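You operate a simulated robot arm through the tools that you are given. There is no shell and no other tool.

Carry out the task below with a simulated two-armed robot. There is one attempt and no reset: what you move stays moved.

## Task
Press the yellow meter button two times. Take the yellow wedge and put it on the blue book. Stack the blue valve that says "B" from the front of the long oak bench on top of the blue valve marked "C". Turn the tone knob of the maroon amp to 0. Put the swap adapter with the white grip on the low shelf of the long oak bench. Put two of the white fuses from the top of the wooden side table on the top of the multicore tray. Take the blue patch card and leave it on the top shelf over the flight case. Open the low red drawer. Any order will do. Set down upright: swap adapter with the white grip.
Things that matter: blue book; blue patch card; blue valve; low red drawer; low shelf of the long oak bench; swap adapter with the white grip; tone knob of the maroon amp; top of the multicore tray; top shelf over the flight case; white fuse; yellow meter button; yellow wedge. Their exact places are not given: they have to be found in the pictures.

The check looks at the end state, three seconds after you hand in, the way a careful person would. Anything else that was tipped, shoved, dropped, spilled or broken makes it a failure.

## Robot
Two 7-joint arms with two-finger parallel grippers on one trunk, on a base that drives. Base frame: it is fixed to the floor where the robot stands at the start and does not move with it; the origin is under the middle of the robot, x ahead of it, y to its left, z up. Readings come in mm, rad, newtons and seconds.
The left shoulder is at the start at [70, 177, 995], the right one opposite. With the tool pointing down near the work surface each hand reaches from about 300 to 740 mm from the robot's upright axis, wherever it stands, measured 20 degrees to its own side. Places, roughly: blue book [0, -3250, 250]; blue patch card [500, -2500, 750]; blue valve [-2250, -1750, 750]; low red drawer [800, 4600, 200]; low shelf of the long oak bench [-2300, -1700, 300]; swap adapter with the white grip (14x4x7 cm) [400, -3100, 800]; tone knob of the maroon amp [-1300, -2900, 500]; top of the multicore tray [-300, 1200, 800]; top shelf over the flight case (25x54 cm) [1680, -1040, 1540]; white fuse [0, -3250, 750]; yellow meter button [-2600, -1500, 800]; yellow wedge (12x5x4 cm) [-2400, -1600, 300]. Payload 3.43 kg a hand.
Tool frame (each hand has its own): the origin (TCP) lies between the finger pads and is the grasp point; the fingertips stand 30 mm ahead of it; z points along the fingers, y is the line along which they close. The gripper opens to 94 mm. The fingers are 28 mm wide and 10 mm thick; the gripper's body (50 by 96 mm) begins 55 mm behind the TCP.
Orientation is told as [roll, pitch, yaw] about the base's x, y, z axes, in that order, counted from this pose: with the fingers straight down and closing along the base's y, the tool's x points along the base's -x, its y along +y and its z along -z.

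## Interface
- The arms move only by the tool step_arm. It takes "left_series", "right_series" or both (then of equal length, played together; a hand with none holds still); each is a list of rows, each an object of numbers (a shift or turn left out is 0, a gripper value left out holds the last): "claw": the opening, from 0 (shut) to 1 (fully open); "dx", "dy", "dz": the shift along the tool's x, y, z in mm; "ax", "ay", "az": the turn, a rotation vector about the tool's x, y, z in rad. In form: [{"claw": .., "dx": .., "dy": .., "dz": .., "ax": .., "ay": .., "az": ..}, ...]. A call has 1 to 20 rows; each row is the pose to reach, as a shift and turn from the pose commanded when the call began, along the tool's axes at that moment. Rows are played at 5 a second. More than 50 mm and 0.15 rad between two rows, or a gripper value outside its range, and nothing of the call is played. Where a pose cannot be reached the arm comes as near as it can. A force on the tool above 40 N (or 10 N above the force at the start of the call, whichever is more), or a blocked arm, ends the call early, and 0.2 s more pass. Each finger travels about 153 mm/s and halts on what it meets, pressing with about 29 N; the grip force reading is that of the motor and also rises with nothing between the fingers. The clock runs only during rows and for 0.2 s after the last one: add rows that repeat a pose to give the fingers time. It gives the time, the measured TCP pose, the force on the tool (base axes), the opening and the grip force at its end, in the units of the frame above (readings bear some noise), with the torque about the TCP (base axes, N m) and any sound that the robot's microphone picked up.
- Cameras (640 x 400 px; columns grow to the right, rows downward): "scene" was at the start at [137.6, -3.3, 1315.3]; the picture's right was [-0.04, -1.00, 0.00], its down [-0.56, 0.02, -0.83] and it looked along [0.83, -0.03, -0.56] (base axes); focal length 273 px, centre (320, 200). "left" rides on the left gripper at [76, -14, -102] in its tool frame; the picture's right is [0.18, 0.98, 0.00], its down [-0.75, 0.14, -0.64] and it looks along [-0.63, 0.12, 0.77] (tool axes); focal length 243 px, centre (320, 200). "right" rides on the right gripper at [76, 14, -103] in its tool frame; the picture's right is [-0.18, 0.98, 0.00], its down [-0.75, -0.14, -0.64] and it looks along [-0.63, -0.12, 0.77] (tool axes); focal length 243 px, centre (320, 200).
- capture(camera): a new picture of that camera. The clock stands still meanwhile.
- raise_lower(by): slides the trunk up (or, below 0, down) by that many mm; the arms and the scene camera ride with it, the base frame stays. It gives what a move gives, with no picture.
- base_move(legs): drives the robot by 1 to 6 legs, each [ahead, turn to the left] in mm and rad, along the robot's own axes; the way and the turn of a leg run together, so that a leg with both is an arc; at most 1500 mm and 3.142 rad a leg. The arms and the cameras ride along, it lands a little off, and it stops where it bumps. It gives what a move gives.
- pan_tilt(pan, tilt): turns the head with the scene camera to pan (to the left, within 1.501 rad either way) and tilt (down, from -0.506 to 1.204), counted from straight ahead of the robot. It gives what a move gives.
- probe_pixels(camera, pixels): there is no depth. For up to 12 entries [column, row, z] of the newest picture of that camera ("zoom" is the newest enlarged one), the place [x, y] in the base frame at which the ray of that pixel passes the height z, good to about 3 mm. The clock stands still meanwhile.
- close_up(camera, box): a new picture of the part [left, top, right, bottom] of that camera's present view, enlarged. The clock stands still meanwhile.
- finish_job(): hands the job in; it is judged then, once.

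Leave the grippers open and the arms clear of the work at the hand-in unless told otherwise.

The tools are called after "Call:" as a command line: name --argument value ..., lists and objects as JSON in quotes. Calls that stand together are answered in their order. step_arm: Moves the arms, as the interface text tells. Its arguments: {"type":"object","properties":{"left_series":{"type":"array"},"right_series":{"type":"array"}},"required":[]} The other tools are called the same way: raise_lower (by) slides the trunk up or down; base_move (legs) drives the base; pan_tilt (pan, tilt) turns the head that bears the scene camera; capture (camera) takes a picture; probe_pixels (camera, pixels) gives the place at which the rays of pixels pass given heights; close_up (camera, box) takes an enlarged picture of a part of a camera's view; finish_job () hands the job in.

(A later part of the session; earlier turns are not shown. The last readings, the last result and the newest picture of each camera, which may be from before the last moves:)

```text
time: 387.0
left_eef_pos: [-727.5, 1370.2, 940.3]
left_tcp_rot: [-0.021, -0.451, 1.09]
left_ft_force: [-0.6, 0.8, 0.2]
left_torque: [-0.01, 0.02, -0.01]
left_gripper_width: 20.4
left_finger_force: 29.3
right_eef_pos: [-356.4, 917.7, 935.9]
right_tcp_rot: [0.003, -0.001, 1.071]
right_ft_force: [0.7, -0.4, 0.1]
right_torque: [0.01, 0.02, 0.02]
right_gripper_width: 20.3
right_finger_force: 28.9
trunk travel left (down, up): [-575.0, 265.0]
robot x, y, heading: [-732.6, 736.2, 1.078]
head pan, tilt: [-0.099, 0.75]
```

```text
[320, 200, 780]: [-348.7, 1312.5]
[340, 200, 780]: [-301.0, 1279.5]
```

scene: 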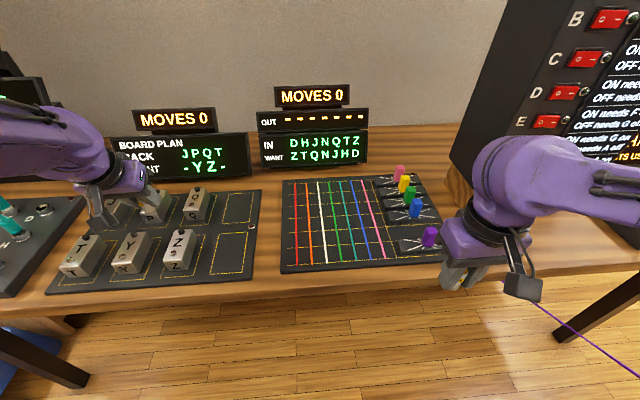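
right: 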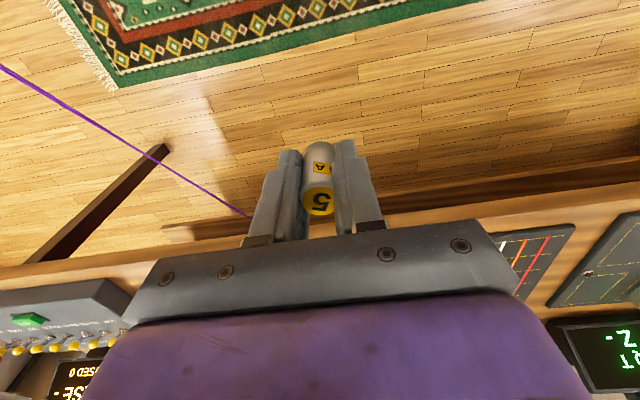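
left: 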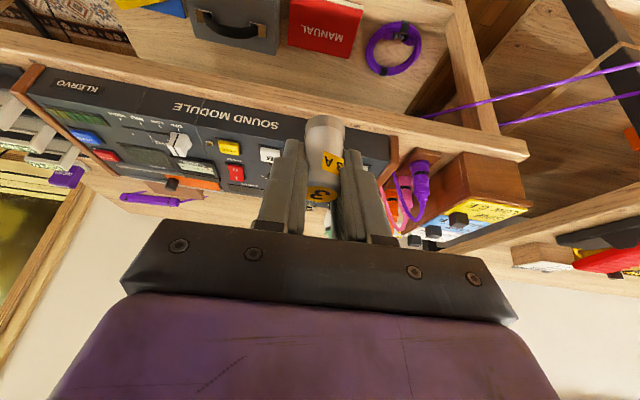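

Call:
probe_pixels --camera "scene" --pixels '[[281, 273, 760], [281, 273, 780], [281, 273, 800], [284, 181, 760], [284, 181, 780], [284, 181, 800], [345, 230, 770], [310, 230, 770], [345, 230, 785], [310, 230, 785]]'

Call:
close_up --camera "scene" --box '[260, 160, 460, 285]'

```text
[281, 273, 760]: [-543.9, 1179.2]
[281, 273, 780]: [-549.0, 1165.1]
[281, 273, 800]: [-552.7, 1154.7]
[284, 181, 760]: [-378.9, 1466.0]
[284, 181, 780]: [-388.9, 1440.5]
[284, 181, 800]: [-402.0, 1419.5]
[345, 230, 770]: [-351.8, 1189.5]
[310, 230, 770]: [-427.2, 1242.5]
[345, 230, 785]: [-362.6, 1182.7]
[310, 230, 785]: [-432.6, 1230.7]
```

```text
3.20 times, centred on (360, 222) of scene
```

zoom: 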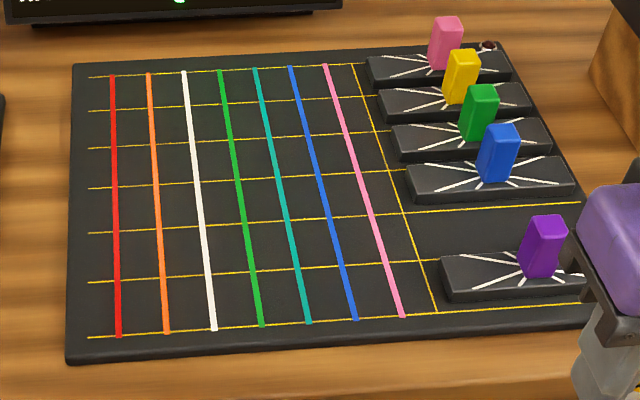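

Tray top z ≈ 780. Moving the right hand over (-355,1190).

Call:
step_arm --right_series '[{"claw": 0, "dx": -40, "dy": 21}, {"dx": -80, "dy": 43}, {"dx": -120, "dy": 64}, {"dx": -160, "dy": 85}, {"dx": -200, "dy": 107}, {"dx": -240, "dy": 128}, {"dx": -240, "dy": 128}]'

Call:
step_arm --right_series '[{"claw": 0, "dz": 40}, {"dz": 80}, {"dz": 108}, {"dz": 108}]'

Call:
close_up --camera "scene" --box '[260, 160, 460, 285]'

Call:
capture --camera "right"

```text
time: 388.6
left_eef_pos: [-725.7, 1367.4, 943.0]
left_tcp_rot: [-0.021, -0.452, 1.09]
left_ft_force: [0.0, -0.3, -0.4]
left_torque: [0.0, -0.04, 0.0]
left_gripper_width: 20.2
left_finger_force: 28.8
right_eef_pos: [-354.4, 1189.3, 935.6]
right_tcp_rot: [0.003, -0.002, 1.071]
right_ft_force: [-0.1, -0.9, 1.4]
right_torque: [0.01, 0.03, -0.02]
right_gripper_width: 20.3
right_finger_force: 28.7
trunk travel left (down, up): [-575.0, 265.0]
robot x, y, heading: [-732.6, 736.4, 1.072]
head pan, tilt: [-0.099, 0.75]
```

```text
time: 389.6
left_eef_pos: [-725.4, 1370.1, 941.5]
left_tcp_rot: [-0.021, -0.45, 1.09]
left_ft_force: [0.6, 0.2, -0.3]
left_torque: [0.04, -0.03, 0.02]
left_gripper_width: 20.3
left_finger_force: 29.0
right_eef_pos: [-353.0, 1190.0, 826.2]
right_tcp_rot: [0.002, 0.0, 1.07]
right_ft_force: [1.0, 0.6, 0.1]
right_torque: [-0.01, 0.04, 0.0]
right_gripper_width: 20.3
right_finger_force: 29.3
trunk travel left (down, up): [-575.0, 265.0]
robot x, y, heading: [-730.6, 735.5, 1.071]
head pan, tilt: [-0.099, 0.75]
```

```text
3.20 times, centred on (360, 222) of scene
```

zoom: 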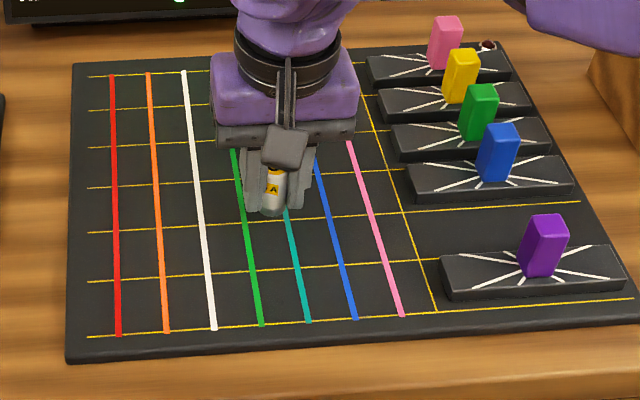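

```text
taken
```

right: 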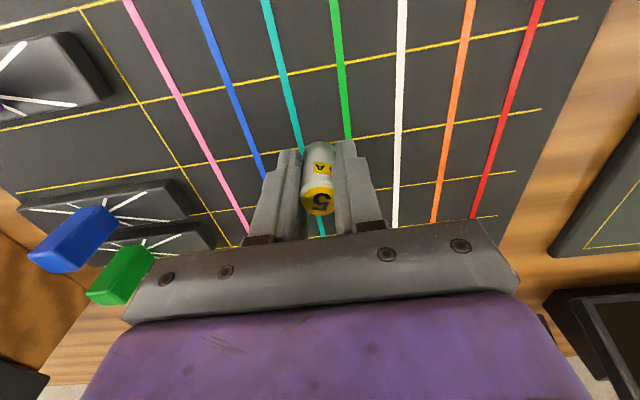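

Over the tray at z 826. Lowering in small steps to contact.

Call:
step_arm --right_series '[{"claw": 0, "dz": 2}, {"dz": 4}, {"dz": 6}, {"dz": 6}]'

Call:
step_arm --right_series '[{"claw": 0, "dz": 1.5}, {"dz": 3}, {"dz": 3}]'

```text
time: 390.6
left_eef_pos: [-727.2, 1368.6, 940.5]
left_tcp_rot: [-0.021, -0.45, 1.09]
left_ft_force: [-0.3, 0.4, -0.5]
left_torque: [-0.04, 0.0, -0.01]
left_gripper_width: 20.4
left_finger_force: 29.1
right_eef_pos: [-353.2, 1190.2, 822.3]
right_tcp_rot: [0.001, 0.0, 1.072]
right_ft_force: [-0.7, 1.3, 0.5]
right_torque: [0.0, -0.02, -0.05]
right_gripper_width: 20.5
right_finger_force: 28.5
trunk travel left (down, up): [-575.0, 265.0]
robot x, y, heading: [-730.5, 739.1, 1.078]
head pan, tilt: [-0.099, 0.75]
```

```text
time: 391.4
left_eef_pos: [-726.2, 1367.7, 940.7]
left_tcp_rot: [-0.022, -0.45, 1.091]
left_ft_force: [0.9, 0.0, 0.3]
left_torque: [0.01, 0.0, -0.02]
left_gripper_width: 20.1
left_finger_force: 29.2
right_eef_pos: [-353.5, 1190.0, 818.3]
right_tcp_rot: [0.002, 0.002, 1.069]
right_ft_force: [0.9, 0.2, 0.1]
right_torque: [-0.06, 0.01, 0.02]
right_gripper_width: 20.1
right_finger_force: 28.6
trunk travel left (down, up): [-575.0, 265.0]
robot x, y, heading: [-730.8, 733.5, 1.076]
head pan, tilt: [-0.099, 0.75]
```

Call:
step_arm --right_series '[{"claw": 0, "dz": 1.5}, {"dz": 3}, {"dz": 3}]'

Call:
step_arm --right_series '[{"claw": 0, "dz": 1.5}, {"dz": 2.5}, {"dz": 2.5}]'

Call:
close_up --camera "scene" --box '[300, 190, 400, 252]'

```text
time: 392.2
left_eef_pos: [-726.7, 1369.1, 940.1]
left_tcp_rot: [-0.019, -0.449, 1.092]
left_ft_force: [0.2, 0.4, -1.4]
left_torque: [0.02, -0.01, 0.02]
left_gripper_width: 20.0
left_finger_force: 28.5
right_eef_pos: [-353.8, 1189.8, 815.4]
right_tcp_rot: [0.0, 0.002, 1.07]
right_ft_force: [0.4, -0.7, 0.0]
right_torque: [0.0, 0.02, 0.0]
right_gripper_width: 20.1
right_finger_force: 29.3
trunk travel left (down, up): [-575.0, 265.0]
robot x, y, heading: [-731.6, 738.8, 1.079]
head pan, tilt: [-0.099, 0.75]
```

```text
time: 393.0
left_eef_pos: [-725.8, 1368.8, 940.6]
left_tcp_rot: [-0.023, -0.451, 1.091]
left_ft_force: [-0.7, 1.0, 0.6]
left_torque: [-0.01, 0.01, 0.01]
left_gripper_width: 20.2
left_finger_force: 29.0
right_eef_pos: [-353.3, 1190.3, 813.3]
right_tcp_rot: [0.003, -0.001, 1.071]
right_ft_force: [-0.1, -0.5, 0.3]
right_torque: [-0.01, 0.03, 0.01]
right_gripper_width: 20.2
right_finger_force: 29.2
trunk travel left (down, up): [-575.0, 265.0]
robot x, y, heading: [-732.8, 734.0, 1.078]
head pan, tilt: [-0.099, 0.75]
```

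```text
6.40 times, centred on (350, 221) of scene
```

zoom: 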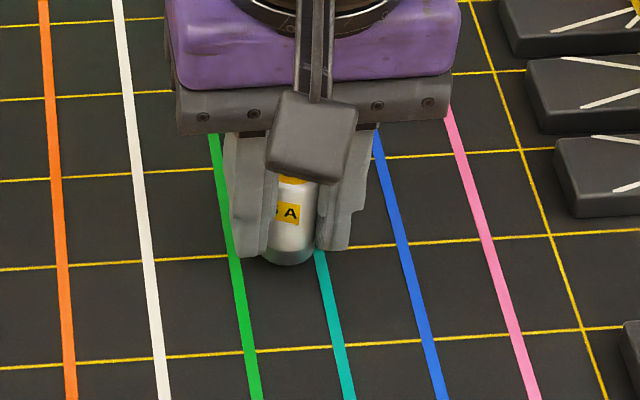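

Call:
step_arm --right_series '[{"claw": 0, "dz": 1.5}, {"dz": 3}, {"dz": 3}]'

Call:
step_arm --right_series '[{"claw": 0, "dz": 1.5}, {"dz": 2.5}, {"dz": 2.5}]'

```text
time: 393.8
left_eef_pos: [-727.2, 1369.7, 939.4]
left_tcp_rot: [-0.021, -0.451, 1.089]
left_ft_force: [0.0, 0.5, -0.2]
left_torque: [0.01, -0.02, -0.02]
left_gripper_width: 20.3
left_finger_force: 29.1
right_eef_pos: [-353.6, 1189.7, 810.2]
right_tcp_rot: [0.0, 0.001, 1.07]
right_ft_force: [1.0, 0.1, -0.7]
right_torque: [0.0, 0.0, -0.01]
right_gripper_width: 20.3
right_finger_force: 28.8
trunk travel left (down, up): [-575.0, 265.0]
robot x, y, heading: [-733.5, 733.0, 1.076]
head pan, tilt: [-0.099, 0.75]
```

```text
time: 394.6
left_eef_pos: [-727.8, 1369.9, 939.8]
left_tcp_rot: [-0.021, -0.45, 1.091]
left_ft_force: [-0.7, -0.9, 0.5]
left_torque: [0.02, -0.03, 0.02]
left_gripper_width: 20.2
left_finger_force: 28.4
right_eef_pos: [-353.1, 1190.4, 808.5]
right_tcp_rot: [0.001, -0.002, 1.069]
right_ft_force: [0.9, 1.1, 3.4]
right_torque: [-0.01, -0.02, -0.01]
right_gripper_width: 20.5
right_finger_force: 28.6
trunk travel left (down, up): [-575.0, 265.0]
robot x, y, heading: [-731.2, 738.5, 1.074]
head pan, tilt: [-0.099, 0.75]
```

Contact (3.4 N). Opening gently and rising.

Call:
step_arm --right_series '[{"claw": 0.23}, {"claw": 0.27}, {"claw": 0.35}, {"claw": 0.5}, {"claw": 0.65}, {"claw": 0.65}]'

Call:
step_arm --right_series '[{"claw": 0.65, "dz": -30}, {"dz": -70}, {"dz": -110}, {"dz": -150}, {"dz": -150}]'

Call:
close_up --camera "scene" --box '[260, 160, 460, 285]'

```text
time: 396.0
left_eef_pos: [-726.8, 1369.8, 938.9]
left_tcp_rot: [-0.02, -0.451, 1.092]
left_ft_force: [-0.1, 0.6, -0.8]
left_torque: [0.0, 0.01, 0.02]
left_gripper_width: 20.3
left_finger_force: 28.6
right_eef_pos: [-353.4, 1189.2, 807.9]
right_tcp_rot: [0.001, 0.0, 1.071]
right_ft_force: [-0.4, -0.5, 0.8]
right_torque: [0.03, -0.03, -0.03]
right_gripper_width: 61.1
right_finger_force: 0.0
trunk travel left (down, up): [-575.0, 265.0]
robot x, y, heading: [-732.2, 737.9, 1.077]
head pan, tilt: [-0.099, 0.75]
```

```text
time: 397.2
left_eef_pos: [-725.6, 1369.6, 940.4]
left_tcp_rot: [-0.022, -0.452, 1.09]
left_ft_force: [0.7, -0.7, 0.2]
left_torque: [0.02, 0.03, -0.01]
left_gripper_width: 20.5
left_finger_force: 29.0
right_eef_pos: [-352.7, 1190.4, 956.9]
right_tcp_rot: [0.003, -0.003, 1.07]
right_ft_force: [0.3, 1.1, 0.5]
right_torque: [-0.01, 0.0, 0.0]
right_gripper_width: 61.1
right_finger_force: 0.1
trunk travel left (down, up): [-575.0, 265.0]
robot x, y, heading: [-732.2, 735.5, 1.079]
head pan, tilt: [-0.099, 0.75]
```

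```text
3.20 times, centred on (360, 222) of scene
```

zoom: 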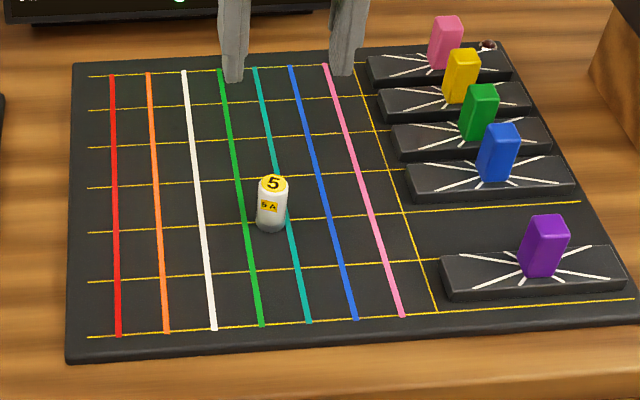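

Fuse "5" stands on the tray. I'll retract the right hand, then shift the base right via a back-off so the left hand can place fuse "3" beside it.

Call:
step_arm --right_series '[{"dx": 45}, {"dx": 90}, {"dx": 135, "dy": -20}, {"dx": 175, "dy": -45}, {"dx": 210, "dy": -75}, {"dx": 240, "dy": -110}, {"dx": 240, "dy": -128}]'

Call:
base_move --legs '[[-200, 0], [0, -0.6], [260, 0], [0, 0.6]]'

Call:
capture --camera "scene"

```text
time: 398.8
left_eef_pos: [-727.5, 1369.6, 940.0]
left_tcp_rot: [-0.021, -0.45, 1.091]
left_ft_force: [0.2, 0.1, -0.3]
left_torque: [-0.02, 0.03, -0.04]
left_gripper_width: 20.2
left_finger_force: 28.7
right_eef_pos: [-355.8, 917.8, 957.0]
right_tcp_rot: [-0.001, -0.003, 1.07]
right_ft_force: [-0.3, 0.3, 0.3]
right_torque: [0.01, -0.03, -0.01]
right_gripper_width: 61.2
right_finger_force: 0.1
trunk travel left (down, up): [-575.0, 265.0]
robot x, y, heading: [-731.1, 740.2, 1.077]
head pan, tilt: [-0.099, 0.75]
```

```text
time: 405.2
left_eef_pos: [-593.1, 1314.2, 939.9]
left_tcp_rot: [-0.022, -0.452, 1.096]
left_ft_force: [0.4, 0.5, -0.1]
left_torque: [-0.03, -0.01, -0.01]
left_gripper_width: 20.2
left_finger_force: 28.7
right_eef_pos: [-219.8, 864.4, 956.7]
right_tcp_rot: [0.002, 0.0, 1.074]
right_ft_force: [0.5, 0.3, 0.3]
right_torque: [0.01, 0.02, -0.02]
right_gripper_width: 61.1
right_finger_force: 0.1
trunk travel left (down, up): [-575.0, 265.0]
robot x, y, heading: [-595.5, 680.6, 1.079]
head pan, tilt: [-0.099, 0.75]
```

```text
taken
```

scene: 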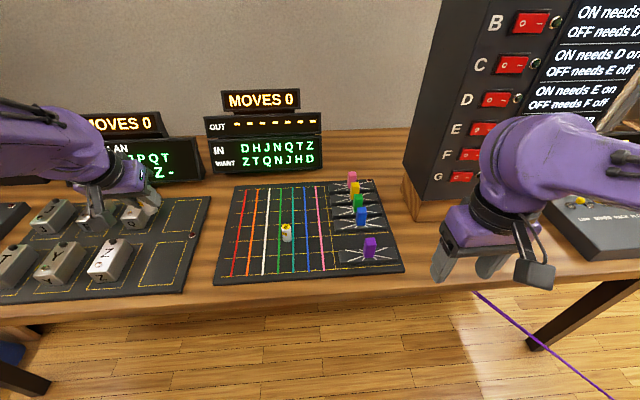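

Moving the left hand 172 mm right over the tray's left part, with a tiny roll fix.

Call:
step_arm --left_series '[{"claw": 0, "dy": -40, "ax": -0.01}, {"dy": -80, "ax": -0.02}, {"dy": -120, "ax": -0.022}, {"dy": -160, "ax": -0.022}, {"dy": -172, "ax": -0.022}, {"dy": -172, "ax": -0.022}]'

Call:
capture --camera "left"

Call:
close_up --camera "scene" --box '[190, 140, 390, 290]'

```text
time: 406.6
left_eef_pos: [-439.4, 1232.6, 944.2]
left_tcp_rot: [0.0, -0.45, 1.095]
left_ft_force: [-0.1, 0.8, -0.4]
left_torque: [0.02, 0.0, 0.0]
left_gripper_width: 20.3
left_finger_force: 28.7
right_eef_pos: [-220.0, 864.6, 956.7]
right_tcp_rot: [0.001, -0.001, 1.074]
right_ft_force: [0.2, 0.4, -0.1]
right_torque: [0.04, 0.0, 0.0]
right_gripper_width: 61.1
right_finger_force: 0.1
trunk travel left (down, up): [-575.0, 265.0]
robot x, y, heading: [-595.2, 681.0, 1.076]
head pan, tilt: [-0.099, 0.75]
```

```text
taken
```

left: 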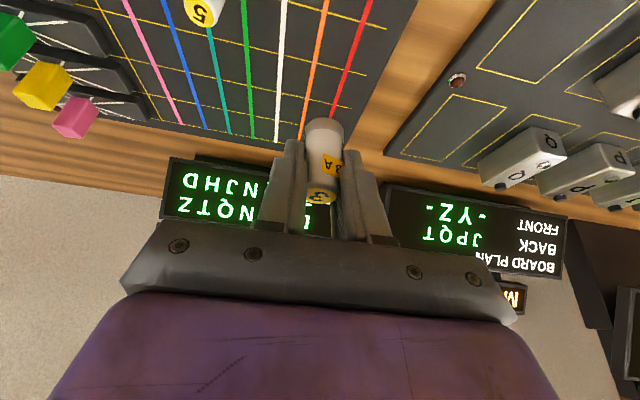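

```text
2.67 times, centred on (290, 215) of scene
```

zoom: 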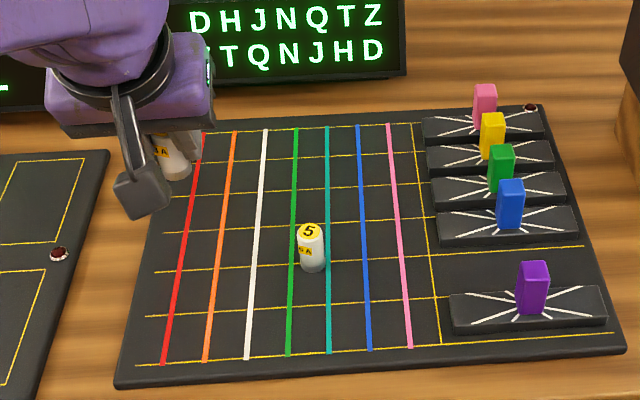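

Lowering 126 mm vertically, then small steps.

Call:
step_arm --left_series '[{"claw": 0, "dx": 18, "dz": 37}, {"dx": 36, "dz": 75}, {"dx": 50, "dz": 104}, {"dx": 55, "dz": 113.5}, {"dx": 55, "dz": 113.5}]'

Call:
close_up --camera "scene" --box '[190, 140, 390, 290]'

Call:
step_arm --left_series '[{"claw": 0, "dx": 0.7, "dz": 1.4}, {"dx": 1.5, "dz": 3.1}, {"dx": 2.2, "dz": 4.5}, {"dx": 2.2, "dz": 4.5}]'

```text
time: 407.8
left_eef_pos: [-440.2, 1233.6, 818.4]
left_tcp_rot: [-0.004, -0.452, 1.1]
left_ft_force: [0.2, 0.7, -0.5]
left_torque: [0.01, -0.01, -0.01]
left_gripper_width: 20.5
left_finger_force: 28.8
right_eef_pos: [-219.8, 865.4, 957.8]
right_tcp_rot: [0.001, 0.001, 1.075]
right_ft_force: [0.2, -0.4, -0.2]
right_torque: [-0.02, 0.0, -0.01]
right_gripper_width: 61.0
right_finger_force: 0.0
trunk travel left (down, up): [-575.0, 265.0]
robot x, y, heading: [-595.7, 677.9, 1.08]
head pan, tilt: [-0.099, 0.75]
```

```text
2.67 times, centred on (290, 215) of scene
```

zoom: 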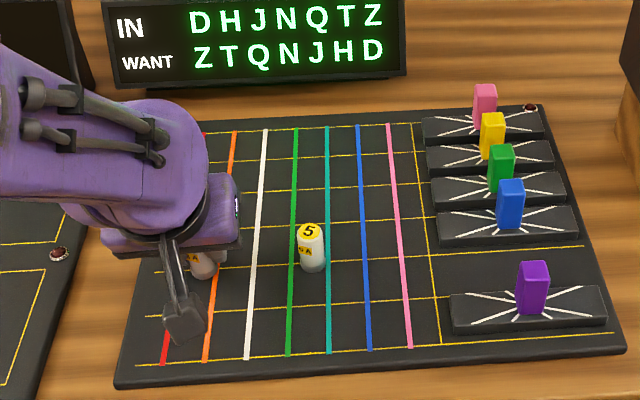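

```text
time: 408.8
left_eef_pos: [-441.4, 1234.3, 812.3]
left_tcp_rot: [-0.003, -0.452, 1.099]
left_ft_force: [1.8, -0.1, 5.3]
left_torque: [0.02, -0.04, 0.0]
left_gripper_width: 20.1
left_finger_force: 29.3
right_eef_pos: [-219.4, 863.9, 957.4]
right_tcp_rot: [0.003, 0.001, 1.073]
right_ft_force: [0.0, 0.1, -0.1]
right_torque: [0.01, 0.01, -0.04]
right_gripper_width: 61.1
right_finger_force: 0.0
trunk travel left (down, up): [-575.0, 265.0]
robot x, y, heading: [-599.4, 682.3, 1.079]
head pan, tilt: [-0.099, 0.75]
```

Contact (5 N). Opening slowly, then rising vertically.

Call:
step_arm --left_series '[{"claw": 0.23}, {"claw": 0.27}, {"claw": 0.35}, {"claw": 0.5}, {"claw": 0.65}, {"claw": 0.65}]'

Call:
close_up --camera "left" --box '[240, 100, 400, 240]'

Call:
step_arm --left_series '[{"claw": 0.65, "dx": -9, "dz": -18}, {"dx": -26, "dz": -54}, {"dx": -44, "dz": -90}, {"dx": -61, "dz": -126}, {"dx": -61, "dz": -126}]'

Call:
close_up --camera "scene" --box '[190, 140, 390, 290]'

```text
time: 410.2
left_eef_pos: [-440.2, 1234.3, 813.1]
left_tcp_rot: [-0.004, -0.451, 1.1]
left_ft_force: [-0.1, -0.1, 0.6]
left_torque: [0.02, 0.02, 0.02]
left_gripper_width: 61.2
left_finger_force: 0.0
right_eef_pos: [-219.5, 864.0, 956.2]
right_tcp_rot: [0.002, -0.001, 1.075]
right_ft_force: [0.1, -0.2, -0.5]
right_torque: [-0.03, -0.01, -0.04]
right_gripper_width: 61.2
right_finger_force: 0.1
trunk travel left (down, up): [-575.0, 265.0]
robot x, y, heading: [-591.4, 680.8, 1.081]
head pan, tilt: [-0.099, 0.75]
```

```text
2.86 times, centred on (320, 170) of left
```

zoom: 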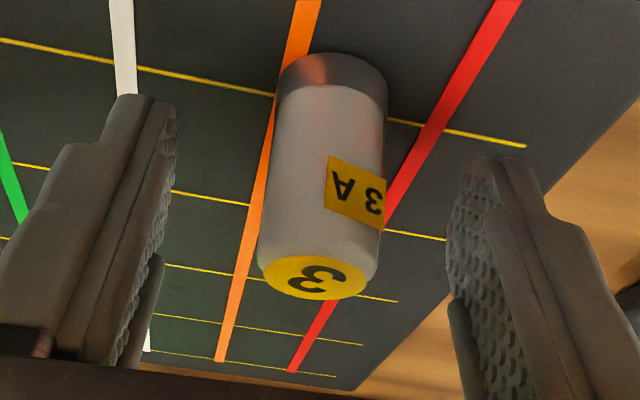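

```text
time: 411.4
left_eef_pos: [-438.6, 1232.6, 952.1]
left_tcp_rot: [0.0, -0.45, 1.094]
left_ft_force: [0.2, 0.5, 0.2]
left_torque: [-0.01, 0.01, 0.03]
left_gripper_width: 61.1
left_finger_force: 0.1
right_eef_pos: [-218.8, 865.5, 957.4]
right_tcp_rot: [0.001, -0.001, 1.076]
right_ft_force: [-0.2, 0.9, -0.3]
right_torque: [-0.01, 0.01, 0.0]
right_gripper_width: 61.0
right_finger_force: 0.2
trunk travel left (down, up): [-575.0, 265.0]
robot x, y, heading: [-591.0, 678.3, 1.078]
head pan, tilt: [-0.099, 0.75]
```

```text
2.67 times, centred on (290, 215) of scene
```

zoom: 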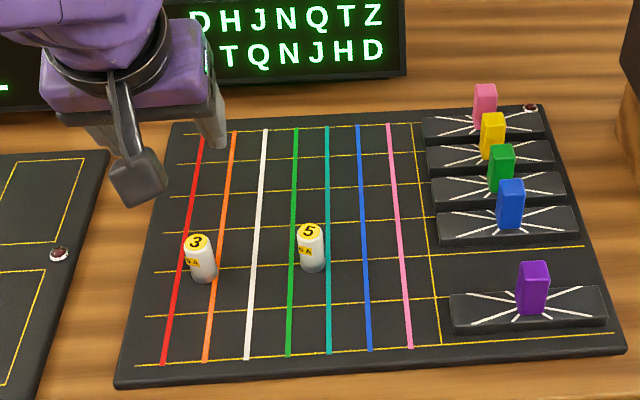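

Both fuses stand on the multicore tray. Retracting the left hand to a neutral pose, backing off, and surveying routes.

Call:
step_arm --left_series '[{"claw": 1, "dx": 10, "dy": 6, "dz": -20, "ay": 0.06}, {"dx": 20, "dy": 12, "dz": -40, "ay": 0.12}, {"dx": 30, "dy": 18, "dz": -60, "ay": 0.18}, {"dx": 45, "dy": 24, "dz": -80, "ay": 0.25}, {"dx": 65, "dy": 30, "dz": -100, "ay": 0.32}, {"dx": 90, "dy": 36, "dz": -115, "ay": 0.39}, {"dx": 115, "dy": 42, "dz": -125, "ay": 0.45}, {"dx": 115, "dy": 42, "dz": -125, "ay": 0.45}]'

Call:
base_move --legs '[[-450, 0]]'

Call:
pan_tilt --pan 1.2 --tilt 0.3

Call:
capture --camera "scene"

Call:
pan_tilt --pan -0.9 --tilt 0.5

Call:
capture --camera "scene"

```text
time: 413.2
left_eef_pos: [-550.0, 1111.8, 1014.7]
left_tcp_rot: [0.001, 0.001, 1.097]
left_ft_force: [0.3, -1.3, 0.6]
left_torque: [-0.02, 0.01, -0.02]
left_gripper_width: 94.0
left_finger_force: 0.0
right_eef_pos: [-219.2, 864.4, 958.1]
right_tcp_rot: [0.001, 0.001, 1.075]
right_ft_force: [-0.1, -0.5, 0.4]
right_torque: [-0.03, 0.01, 0.01]
right_gripper_width: 61.0
right_finger_force: 0.0
trunk travel left (down, up): [-575.0, 265.0]
robot x, y, heading: [-592.5, 679.1, 1.08]
head pan, tilt: [-0.099, 0.75]
```

```text
time: 415.9
left_eef_pos: [-762.9, 712.8, 1015.6]
left_tcp_rot: [0.0, 0.0, 1.092]
left_ft_force: [0.6, 0.3, 0.8]
left_torque: [0.02, -0.01, -0.03]
left_gripper_width: 94.1
left_finger_force: 0.0
right_eef_pos: [-433.9, 464.0, 957.2]
right_tcp_rot: [0.001, -0.001, 1.072]
right_ft_force: [-0.4, -0.1, 0.6]
right_torque: [0.0, 0.03, 0.03]
right_gripper_width: 60.9
right_finger_force: 0.0
trunk travel left (down, up): [-575.0, 265.0]
robot x, y, heading: [-809.3, 279.9, 1.081]
head pan, tilt: [-0.099, 0.75]
```

```text
time: 417.4
left_eef_pos: [-764.7, 714.0, 1014.6]
left_tcp_rot: [0.001, 0.0, 1.095]
left_ft_force: [0.2, 0.2, -0.9]
left_torque: [0.0, -0.01, 0.0]
left_gripper_width: 94.0
left_finger_force: 0.1
right_eef_pos: [-433.8, 464.3, 957.7]
right_tcp_rot: [0.001, 0.0, 1.07]
right_ft_force: [1.0, 0.4, 0.7]
right_torque: [0.01, -0.02, 0.0]
right_gripper_width: 60.9
right_finger_force: 0.0
trunk travel left (down, up): [-575.0, 265.0]
robot x, y, heading: [-809.4, 283.1, 1.077]
head pan, tilt: [1.201, 0.3]
```

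```text
taken
```

scene: 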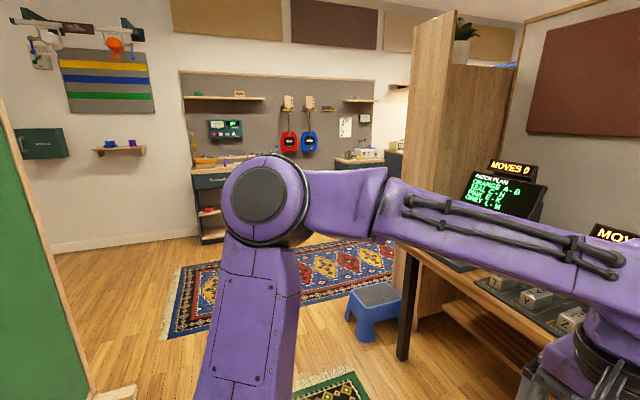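

```text
time: 419.4
left_eef_pos: [-762.1, 712.5, 1015.3]
left_tcp_rot: [-0.001, 0.001, 1.091]
left_ft_force: [-0.4, 0.7, -0.2]
left_torque: [0.01, -0.02, 0.02]
left_gripper_width: 94.1
left_finger_force: 0.0
right_eef_pos: [-434.4, 463.8, 958.3]
right_tcp_rot: [0.001, 0.001, 1.071]
right_ft_force: [0.5, -1.1, 0.8]
right_torque: [0.01, 0.01, 0.0]
right_gripper_width: 61.1
right_finger_force: 0.1
trunk travel left (down, up): [-575.0, 265.0]
robot x, y, heading: [-811.4, 279.1, 1.073]
head pan, tilt: [-0.901, 0.499]
```

```text
taken
```

scene: 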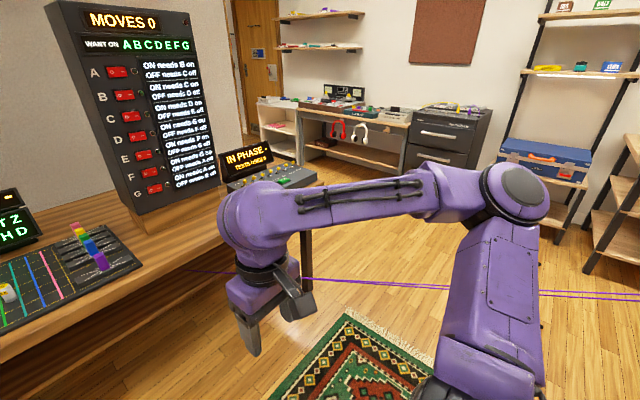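

Probing the cable from this viewpoint to get its height near the north end.

Call:
probe_pixels --camera "scene" --pixels '[[330, 279, 0], [330, 279, 200], [330, 279, 400], [450, 288, 0], [450, 288, 200], [450, 288, 400], [600, 296, 0], [600, 296, 200], [600, 296, 400], [195, 268, 200], [195, 268, 400], [195, 268, 600]]'

```text
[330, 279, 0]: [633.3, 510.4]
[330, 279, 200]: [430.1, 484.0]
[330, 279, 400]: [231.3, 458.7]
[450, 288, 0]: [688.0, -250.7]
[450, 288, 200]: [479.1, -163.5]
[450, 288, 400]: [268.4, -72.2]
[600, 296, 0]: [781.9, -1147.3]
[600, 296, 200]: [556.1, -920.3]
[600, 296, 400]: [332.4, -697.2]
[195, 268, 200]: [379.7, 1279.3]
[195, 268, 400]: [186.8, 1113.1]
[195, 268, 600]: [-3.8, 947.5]
```

The cable hangs at z ≈ 370–390 there, so I must go around. Surveying the west passage.

Call:
pan_tilt --pan 1.0 --tilt 0.4

Call:
capture --camera "scene"

Call:
probe_pixels --camera "scene" --pixels '[[320, 310, 0], [280, 300, 0], [335, 320, 0], [355, 300, 0], [330, 240, 0], [150, 210, 0], [100, 390, 0], [20, 240, 0], [400, 250, 0]]'

```text
time: 421.2
left_eef_pos: [-763.4, 713.4, 1015.3]
left_tcp_rot: [0.0, 0.001, 1.093]
left_ft_force: [-0.5, 0.7, 0.0]
left_torque: [0.02, 0.0, -0.02]
left_gripper_width: 94.1
left_finger_force: 0.1
right_eef_pos: [-434.3, 464.6, 957.5]
right_tcp_rot: [0.002, 0.001, 1.071]
right_ft_force: [-1.0, -0.2, 0.9]
right_torque: [0.01, -0.03, -0.02]
right_gripper_width: 61.4
right_finger_force: 0.1
trunk travel left (down, up): [-575.0, 265.0]
robot x, y, heading: [-806.1, 281.7, 1.079]
head pan, tilt: [1.0, 0.4]
```

```text
taken
```

scene: 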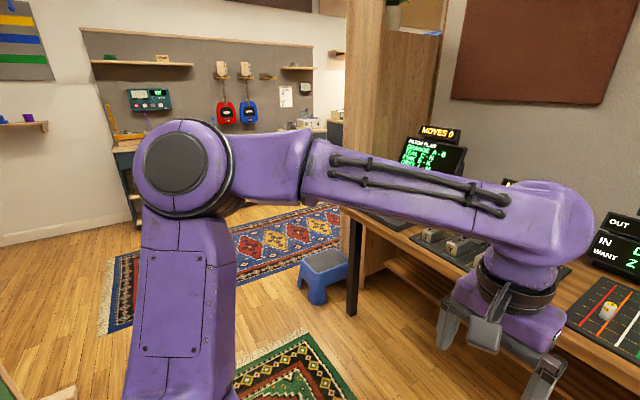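

```text
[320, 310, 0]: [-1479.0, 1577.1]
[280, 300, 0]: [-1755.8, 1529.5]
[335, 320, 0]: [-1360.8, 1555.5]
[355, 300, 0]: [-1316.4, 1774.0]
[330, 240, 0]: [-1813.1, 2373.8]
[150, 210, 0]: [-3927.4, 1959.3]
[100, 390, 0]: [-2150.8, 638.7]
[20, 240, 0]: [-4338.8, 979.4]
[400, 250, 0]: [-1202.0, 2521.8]
```

Wide area to the northwest is free, so that route exists. First I fetch the blue card: driving south along the corridor to the table's left end.

Call:
base_move --legs '[[0, -2.036], [832, 0], [0, -0.548], [1500, 0], [600, 0]]'

Call:
pan_tilt --pan 0.6 --tilt 0.5

Call:
capture --camera "scene"

```text
time: 428.0
left_eef_pos: [-327.2, -165.1, 974.9]
left_tcp_rot: [0.089, -0.008, -1.085]
left_ft_force: [0.5, -0.7, 0.9]
left_torque: [0.04, 0.08, 0.04]
left_gripper_width: 94.1
left_finger_force: 0.0
right_eef_pos: [-659.1, -363.7, 942.3]
right_tcp_rot: [-0.063, -0.088, -0.898]
right_ft_force: [1.7, 0.0, -2.8]
right_torque: [0.01, 0.12, 0.01]
right_gripper_width: 61.0
right_finger_force: 0.0
trunk travel left (down, up): [-575.0, 265.0]
robot x, y, heading: [-700.4, 122.8, -0.99]
head pan, tilt: [1.0, 0.4]
stopped in leg 2: the robot was blocked; the commanded pose is now the measured one
```

```text
time: 428.9
left_eef_pos: [-302.2, -170.2, 975.7]
left_tcp_rot: [0.018, -0.005, -1.0]
left_ft_force: [-0.2, 0.2, 0.3]
left_torque: [-0.02, -0.01, -0.02]
left_gripper_width: 94.1
left_finger_force: 0.0
right_eef_pos: [-647.5, -366.6, 924.7]
right_tcp_rot: [-0.081, -0.03, -0.894]
right_ft_force: [0.1, -0.2, 0.3]
right_torque: [-0.06, -0.05, -0.03]
right_gripper_width: 61.0
right_finger_force: 0.2
trunk travel left (down, up): [-575.0, 265.0]
robot x, y, heading: [-697.6, 118.1, -0.985]
head pan, tilt: [0.6, 0.499]
```

```text
taken
```

scene: 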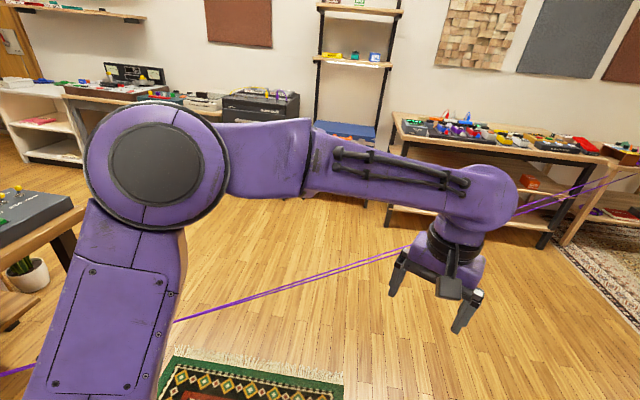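

Blocked! Something touched my right arm. Looking to the right.

Call:
pan_tilt --pan -0.6 --tilt 0.5

Call:
capture --camera "scene"

Call:
capture --camera "right"

Call:
pan_tilt --pan -1.3 --tilt 0.6

Call:
capture --camera "scene"

```text
time: 430.3
left_eef_pos: [-302.7, -179.5, 975.4]
left_tcp_rot: [0.016, 0.001, -1.009]
left_ft_force: [-0.7, 0.0, -0.7]
left_torque: [-0.01, -0.02, 0.01]
left_gripper_width: 94.1
left_finger_force: 0.2
right_eef_pos: [-649.7, -368.3, 926.9]
right_tcp_rot: [-0.089, -0.025, -0.9]
right_ft_force: [-0.5, -0.2, -0.1]
right_torque: [-0.01, 0.01, 0.02]
right_gripper_width: 61.0
right_finger_force: 0.0
trunk travel left (down, up): [-575.0, 265.0]
robot x, y, heading: [-696.9, 127.3, -0.976]
head pan, tilt: [-0.6, 0.499]
```

```text
taken
```

scene: 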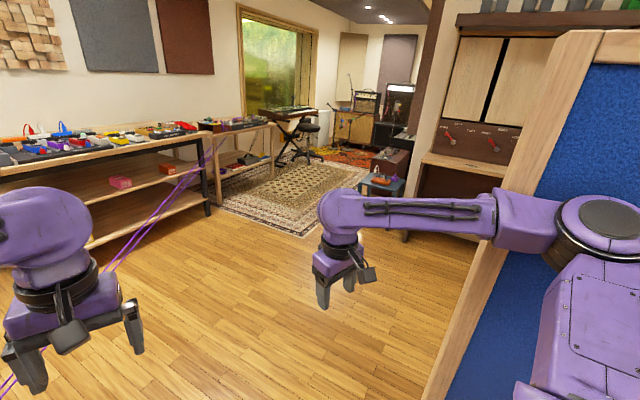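

```text
taken
```

right: 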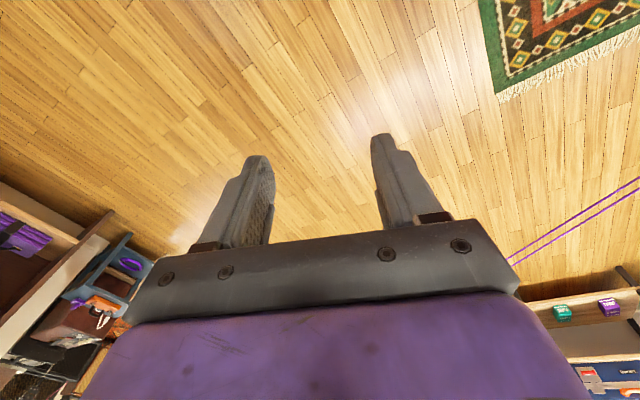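

```text
time: 431.4
left_eef_pos: [-303.2, -179.0, 973.6]
left_tcp_rot: [0.015, 0.003, -1.011]
left_ft_force: [0.2, -1.2, -0.1]
left_torque: [0.0, -0.02, -0.03]
left_gripper_width: 93.9
left_finger_force: 0.0
right_eef_pos: [-650.9, -368.9, 923.4]
right_tcp_rot: [-0.087, -0.021, -0.903]
right_ft_force: [0.0, 0.1, 0.1]
right_torque: [0.03, 0.0, -0.02]
right_gripper_width: 61.2
right_finger_force: 0.1
trunk travel left (down, up): [-575.0, 265.0]
robot x, y, heading: [-696.5, 124.5, -0.982]
head pan, tilt: [-1.3, 0.6]
```

```text
taken
```

scene: 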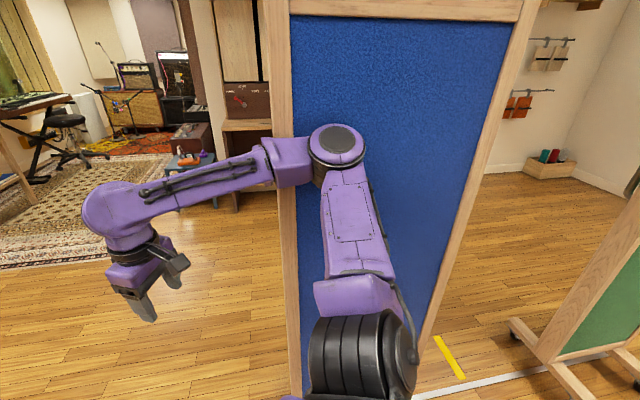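

My right elbow touched the blue rolling panel. Backing straight out the way I came.

Call:
base_move --legs '[[-180, 0]]'

Call:
pan_tilt --pan -0.9 --tilt 0.8

Call:
capture --camera "scene"

```text
time: 432.1
left_eef_pos: [-366.2, -200.3, 970.1]
left_tcp_rot: [0.027, 0.085, -0.96]
left_ft_force: [-0.8, 0.5, 0.2]
left_torque: [0.0, -0.09, 0.02]
left_gripper_width: 94.2
left_finger_force: 0.1
right_eef_pos: [-714.4, -423.2, 897.5]
right_tcp_rot: [-0.168, 0.015, -0.822]
right_ft_force: [-0.7, -0.9, -0.1]
right_torque: [0.09, -0.12, 0.0]
right_gripper_width: 61.0
right_finger_force: 0.2
trunk travel left (down, up): [-575.0, 265.0]
robot x, y, heading: [-693.8, 123.6, -0.931]
head pan, tilt: [-1.3, 0.6]
stopped in leg 1: the robot was blocked; the commanded pose is now the measured one
```

```text
time: 433.0
left_eef_pos: [-370.7, -192.4, 965.5]
left_tcp_rot: [0.026, 0.122, -0.961]
left_ft_force: [-0.5, -0.6, 0.7]
left_torque: [0.0, -0.01, -0.05]
left_gripper_width: 93.8
left_finger_force: 0.2
right_eef_pos: [-725.7, -430.2, 902.9]
right_tcp_rot: [-0.213, 0.027, -0.846]
right_ft_force: [0.3, -0.4, -0.5]
right_torque: [0.01, -0.03, -0.01]
right_gripper_width: 61.1
right_finger_force: 0.1
trunk travel left (down, up): [-575.0, 265.0]
robot x, y, heading: [-692.3, 125.2, -0.916]
head pan, tilt: [-0.901, 0.799]
```

```text
taken
```

scene: 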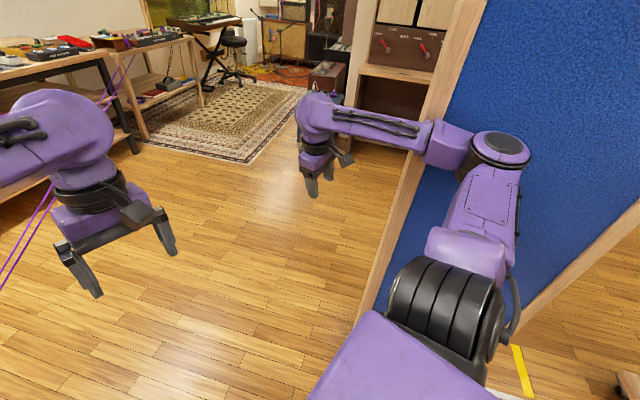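

Call:
probe_pixels --camera "scene" --pixels '[[360, 318, 0], [375, 305, 30], [528, 315, 30], [525, 370, 0], [515, 345, 0], [400, 200, 700], [500, 150, 900], [500, 140, 950]]'

Call:
pan_tilt --pan -1.45 --tilt 0.9

Call:
capture --camera "scene"

```text
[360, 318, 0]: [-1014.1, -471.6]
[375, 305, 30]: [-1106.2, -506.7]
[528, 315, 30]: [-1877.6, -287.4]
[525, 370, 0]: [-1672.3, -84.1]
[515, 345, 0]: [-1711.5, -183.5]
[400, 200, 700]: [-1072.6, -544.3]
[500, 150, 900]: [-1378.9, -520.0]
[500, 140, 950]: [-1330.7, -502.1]
```

```text
time: 433.9
left_eef_pos: [-370.8, -193.1, 964.5]
left_tcp_rot: [0.027, 0.123, -0.96]
left_ft_force: [0.4, 0.1, 0.3]
left_torque: [0.01, 0.01, -0.01]
left_gripper_width: 93.7
left_finger_force: 0.0
right_eef_pos: [-728.4, -430.8, 903.1]
right_tcp_rot: [-0.211, 0.026, -0.847]
right_ft_force: [0.7, -1.0, -0.4]
right_torque: [0.0, 0.01, 0.04]
right_gripper_width: 61.0
right_finger_force: 0.0
trunk travel left (down, up): [-575.0, 265.0]
robot x, y, heading: [-694.4, 124.2, -0.913]
head pan, tilt: [-1.45, 0.901]
```

```text
taken
```

scene: 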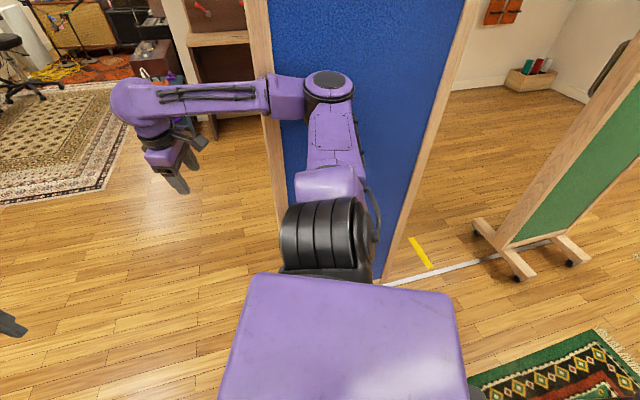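

Call:
probe_pixels --camera "scene" --pixels '[[385, 277, 0], [284, 235, 0], [280, 215, 100], [500, 260, 0], [475, 230, 50], [515, 278, 30], [422, 252, 0], [270, 100, 900], [440, 100, 900], [330, 85, 1000]]'

Call:
close_up --camera "scene" --box '[250, 40, 450, 300]'

```text
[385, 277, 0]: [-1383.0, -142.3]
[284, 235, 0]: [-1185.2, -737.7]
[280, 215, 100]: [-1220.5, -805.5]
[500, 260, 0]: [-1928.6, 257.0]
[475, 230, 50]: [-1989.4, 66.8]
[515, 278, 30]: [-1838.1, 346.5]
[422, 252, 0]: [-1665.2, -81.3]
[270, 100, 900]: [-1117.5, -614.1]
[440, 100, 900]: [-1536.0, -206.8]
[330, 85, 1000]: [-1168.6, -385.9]
```

```text
1.54 times, centred on (350, 170) of scene
```

zoom: 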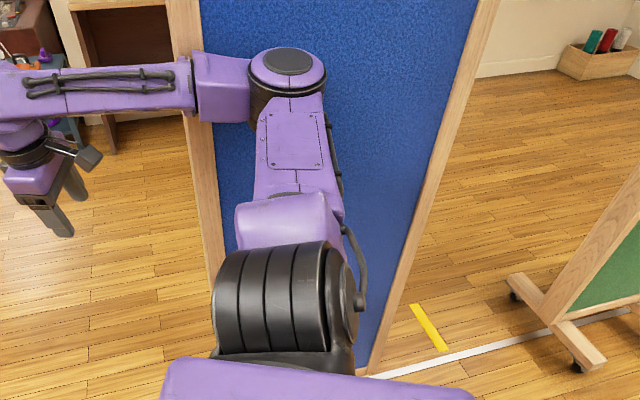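

The elbow sits inside the panel's frame, so sliding fore/aft catches the posts. A reverse arc turning left pivots about the elbow and pulls it straight away from the board.

Call:
base_move --legs '[[-100, 0.22]]'

Call:
capture --camera "scene"

```text
time: 434.7
left_eef_pos: [-366.6, -191.5, 907.7]
left_tcp_rot: [0.033, 0.462, -0.759]
left_ft_force: [0.8, -0.5, -0.1]
left_torque: [0.04, 0.05, 0.02]
left_gripper_width: 94.1
left_finger_force: 0.1
right_eef_pos: [-745.5, -482.0, 814.8]
right_tcp_rot: [-0.07, -0.025, -0.936]
right_ft_force: [1.5, 0.6, -2.6]
right_torque: [-0.08, 0.13, -0.03]
right_gripper_width: 61.2
right_finger_force: 0.1
trunk travel left (down, up): [-575.0, 265.0]
robot x, y, heading: [-684.9, 114.5, -0.828]
head pan, tilt: [-1.45, 0.901]
stopped in leg 1: the robot was blocked; the commanded pose is now the measured one
```

```text
taken
```

scene: 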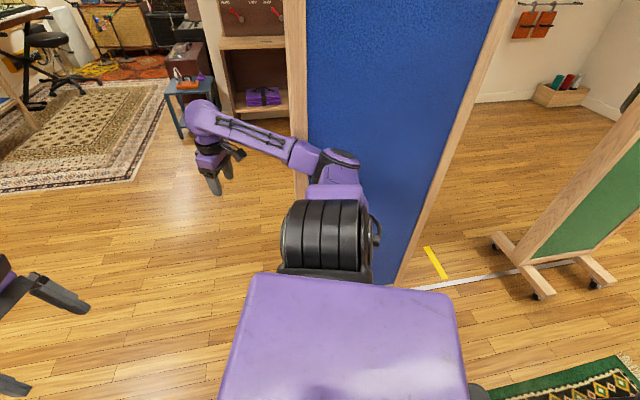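

Still blocked. Let me look around the base and on the left side for another contact.

Call:
pan_tilt --pan -0.5 --tilt 1.2

Call:
capture --camera "scene"

Call:
pan_tilt --pan 0.6 --tilt 1.0

Call:
capture --camera "scene"

Call:
pan_tilt --pan 1.5 --tilt 0.9

Call:
capture --camera "scene"

```text
time: 435.9
left_eef_pos: [-353.7, -194.1, 887.5]
left_tcp_rot: [0.135, 0.424, -0.713]
left_ft_force: [1.1, 0.0, 0.1]
left_torque: [0.01, 0.04, 0.0]
left_gripper_width: 94.0
left_finger_force: 0.0
right_eef_pos: [-750.8, -484.3, 807.9]
right_tcp_rot: [-0.043, -0.018, -0.971]
right_ft_force: [0.1, -1.1, -0.5]
right_torque: [0.0, -0.02, -0.03]
right_gripper_width: 61.2
right_finger_force: 0.0
trunk travel left (down, up): [-575.0, 265.0]
robot x, y, heading: [-671.9, 105.8, -0.772]
head pan, tilt: [-0.499, 1.201]
```

```text
taken
```

scene: 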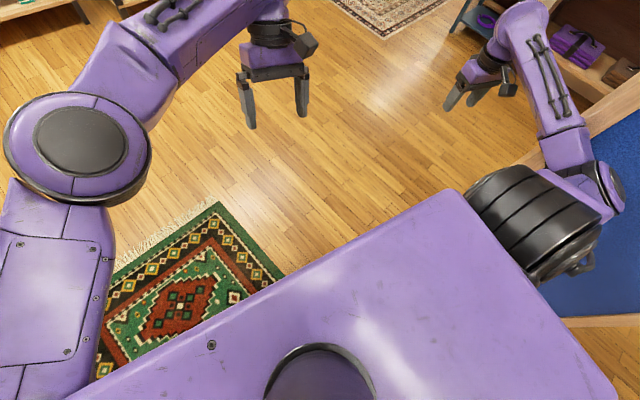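

```text
time: 437.2
left_eef_pos: [-347.8, -194.8, 891.9]
left_tcp_rot: [0.139, 0.393, -0.768]
left_ft_force: [-0.5, 0.1, 0.0]
left_torque: [-0.01, 0.03, 0.02]
left_gripper_width: 94.1
left_finger_force: 0.0
right_eef_pos: [-751.9, -485.5, 807.6]
right_tcp_rot: [-0.046, -0.016, -0.97]
right_ft_force: [-0.1, 0.0, -0.4]
right_torque: [0.0, 0.02, 0.03]
right_gripper_width: 61.0
right_finger_force: 0.0
trunk travel left (down, up): [-575.0, 265.0]
robot x, y, heading: [-670.0, 106.2, -0.773]
head pan, tilt: [0.6, 1.0]
```

```text
taken
```

scene: 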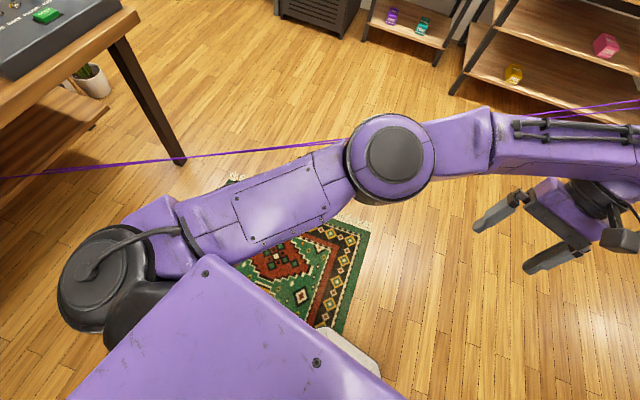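

```text
time: 438.4
left_eef_pos: [-314.7, -184.9, 840.9]
left_tcp_rot: [0.322, 0.334, -0.739]
left_ft_force: [0.5, 0.8, 0.0]
left_torque: [0.04, 0.04, 0.0]
left_gripper_width: 93.9
left_finger_force: 0.1
right_eef_pos: [-752.2, -485.1, 808.7]
right_tcp_rot: [-0.046, -0.016, -0.965]
right_ft_force: [0.8, 0.0, 0.0]
right_torque: [-0.01, 0.02, -0.02]
right_gripper_width: 61.2
right_finger_force: 0.0
trunk travel left (down, up): [-575.0, 265.0]
robot x, y, heading: [-666.4, 104.3, -0.765]
head pan, tilt: [1.499, 0.901]
```

```text
taken
```

scene: 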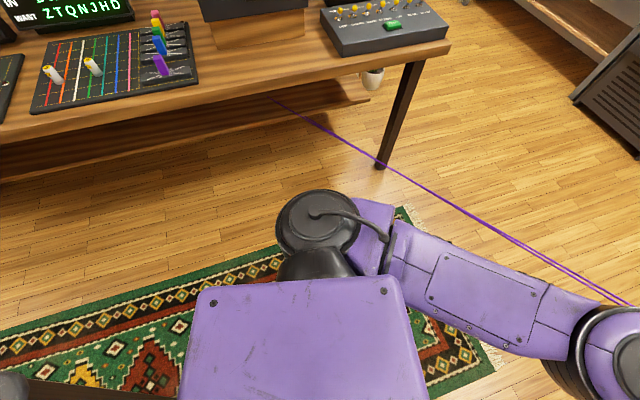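

The robot is relaxing away from the panel. I'll restore the left hand's orientation (roll 0.32, pitch 0.33 drifted) and lift it.

Call:
step_arm --left_series '[{"ax": 0.08, "ay": -0.08, "dz": -10}, {"ax": 0.16, "ay": -0.16, "dz": -25}, {"ax": 0.24, "ay": -0.25, "dz": -40}, {"ax": 0.32, "ay": -0.33, "dz": -60}, {"ax": 0.32, "ay": -0.33, "dz": -60}]'

Call:
pan_tilt --pan -1.3 --tilt 0.8

Call:
capture --camera "scene"

```text
time: 438.8
left_eef_pos: [-328.4, -218.2, 861.0]
left_tcp_rot: [0.209, 0.358, -0.748]
left_ft_force: [-2.0, 2.3, 1.4]
left_torque: [-0.19, -0.04, 0.0]
left_gripper_width: 94.0
left_finger_force: 0.1
right_eef_pos: [-749.2, -528.4, 733.1]
right_tcp_rot: [0.057, -0.014, -0.967]
right_ft_force: [13.6, 5.8, 1.1]
right_torque: [-0.53, 1.17, 0.01]
right_gripper_width: 61.0
right_finger_force: 0.0
trunk travel left (down, up): [-575.0, 265.0]
robot x, y, heading: [-661.8, 100.0, -0.725]
head pan, tilt: [1.499, 0.901]
stopped in row 1 (left hand): the arm was blocked; the commanded pose is now the measured one
```

```text
time: 441.2
left_eef_pos: [-356.2, -266.2, 836.0]
left_tcp_rot: [0.282, 0.363, -0.672]
left_ft_force: [-4.3, -0.3, -0.4]
left_torque: [0.07, -0.23, -0.11]
left_gripper_width: 93.9
left_finger_force: 0.1
right_eef_pos: [-784.0, -585.1, 720.3]
right_tcp_rot: [0.071, 0.036, -0.986]
right_ft_force: [1.4, 0.1, 1.9]
right_torque: [-0.01, 0.13, 0.03]
right_gripper_width: 61.4
right_finger_force: 0.0
trunk travel left (down, up): [-575.0, 265.0]
robot x, y, heading: [-636.3, 88.1, -0.644]
head pan, tilt: [-1.3, 0.799]
```

```text
taken
```

scene: 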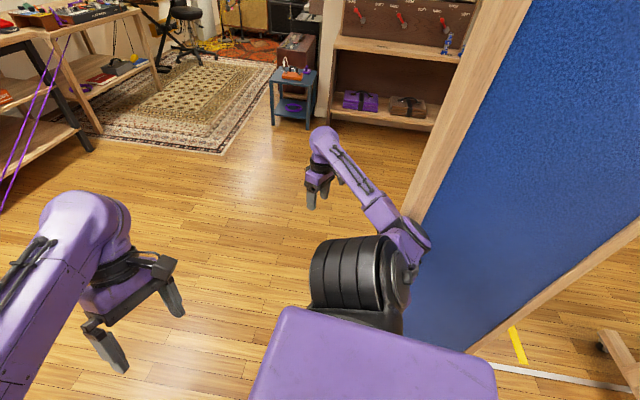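

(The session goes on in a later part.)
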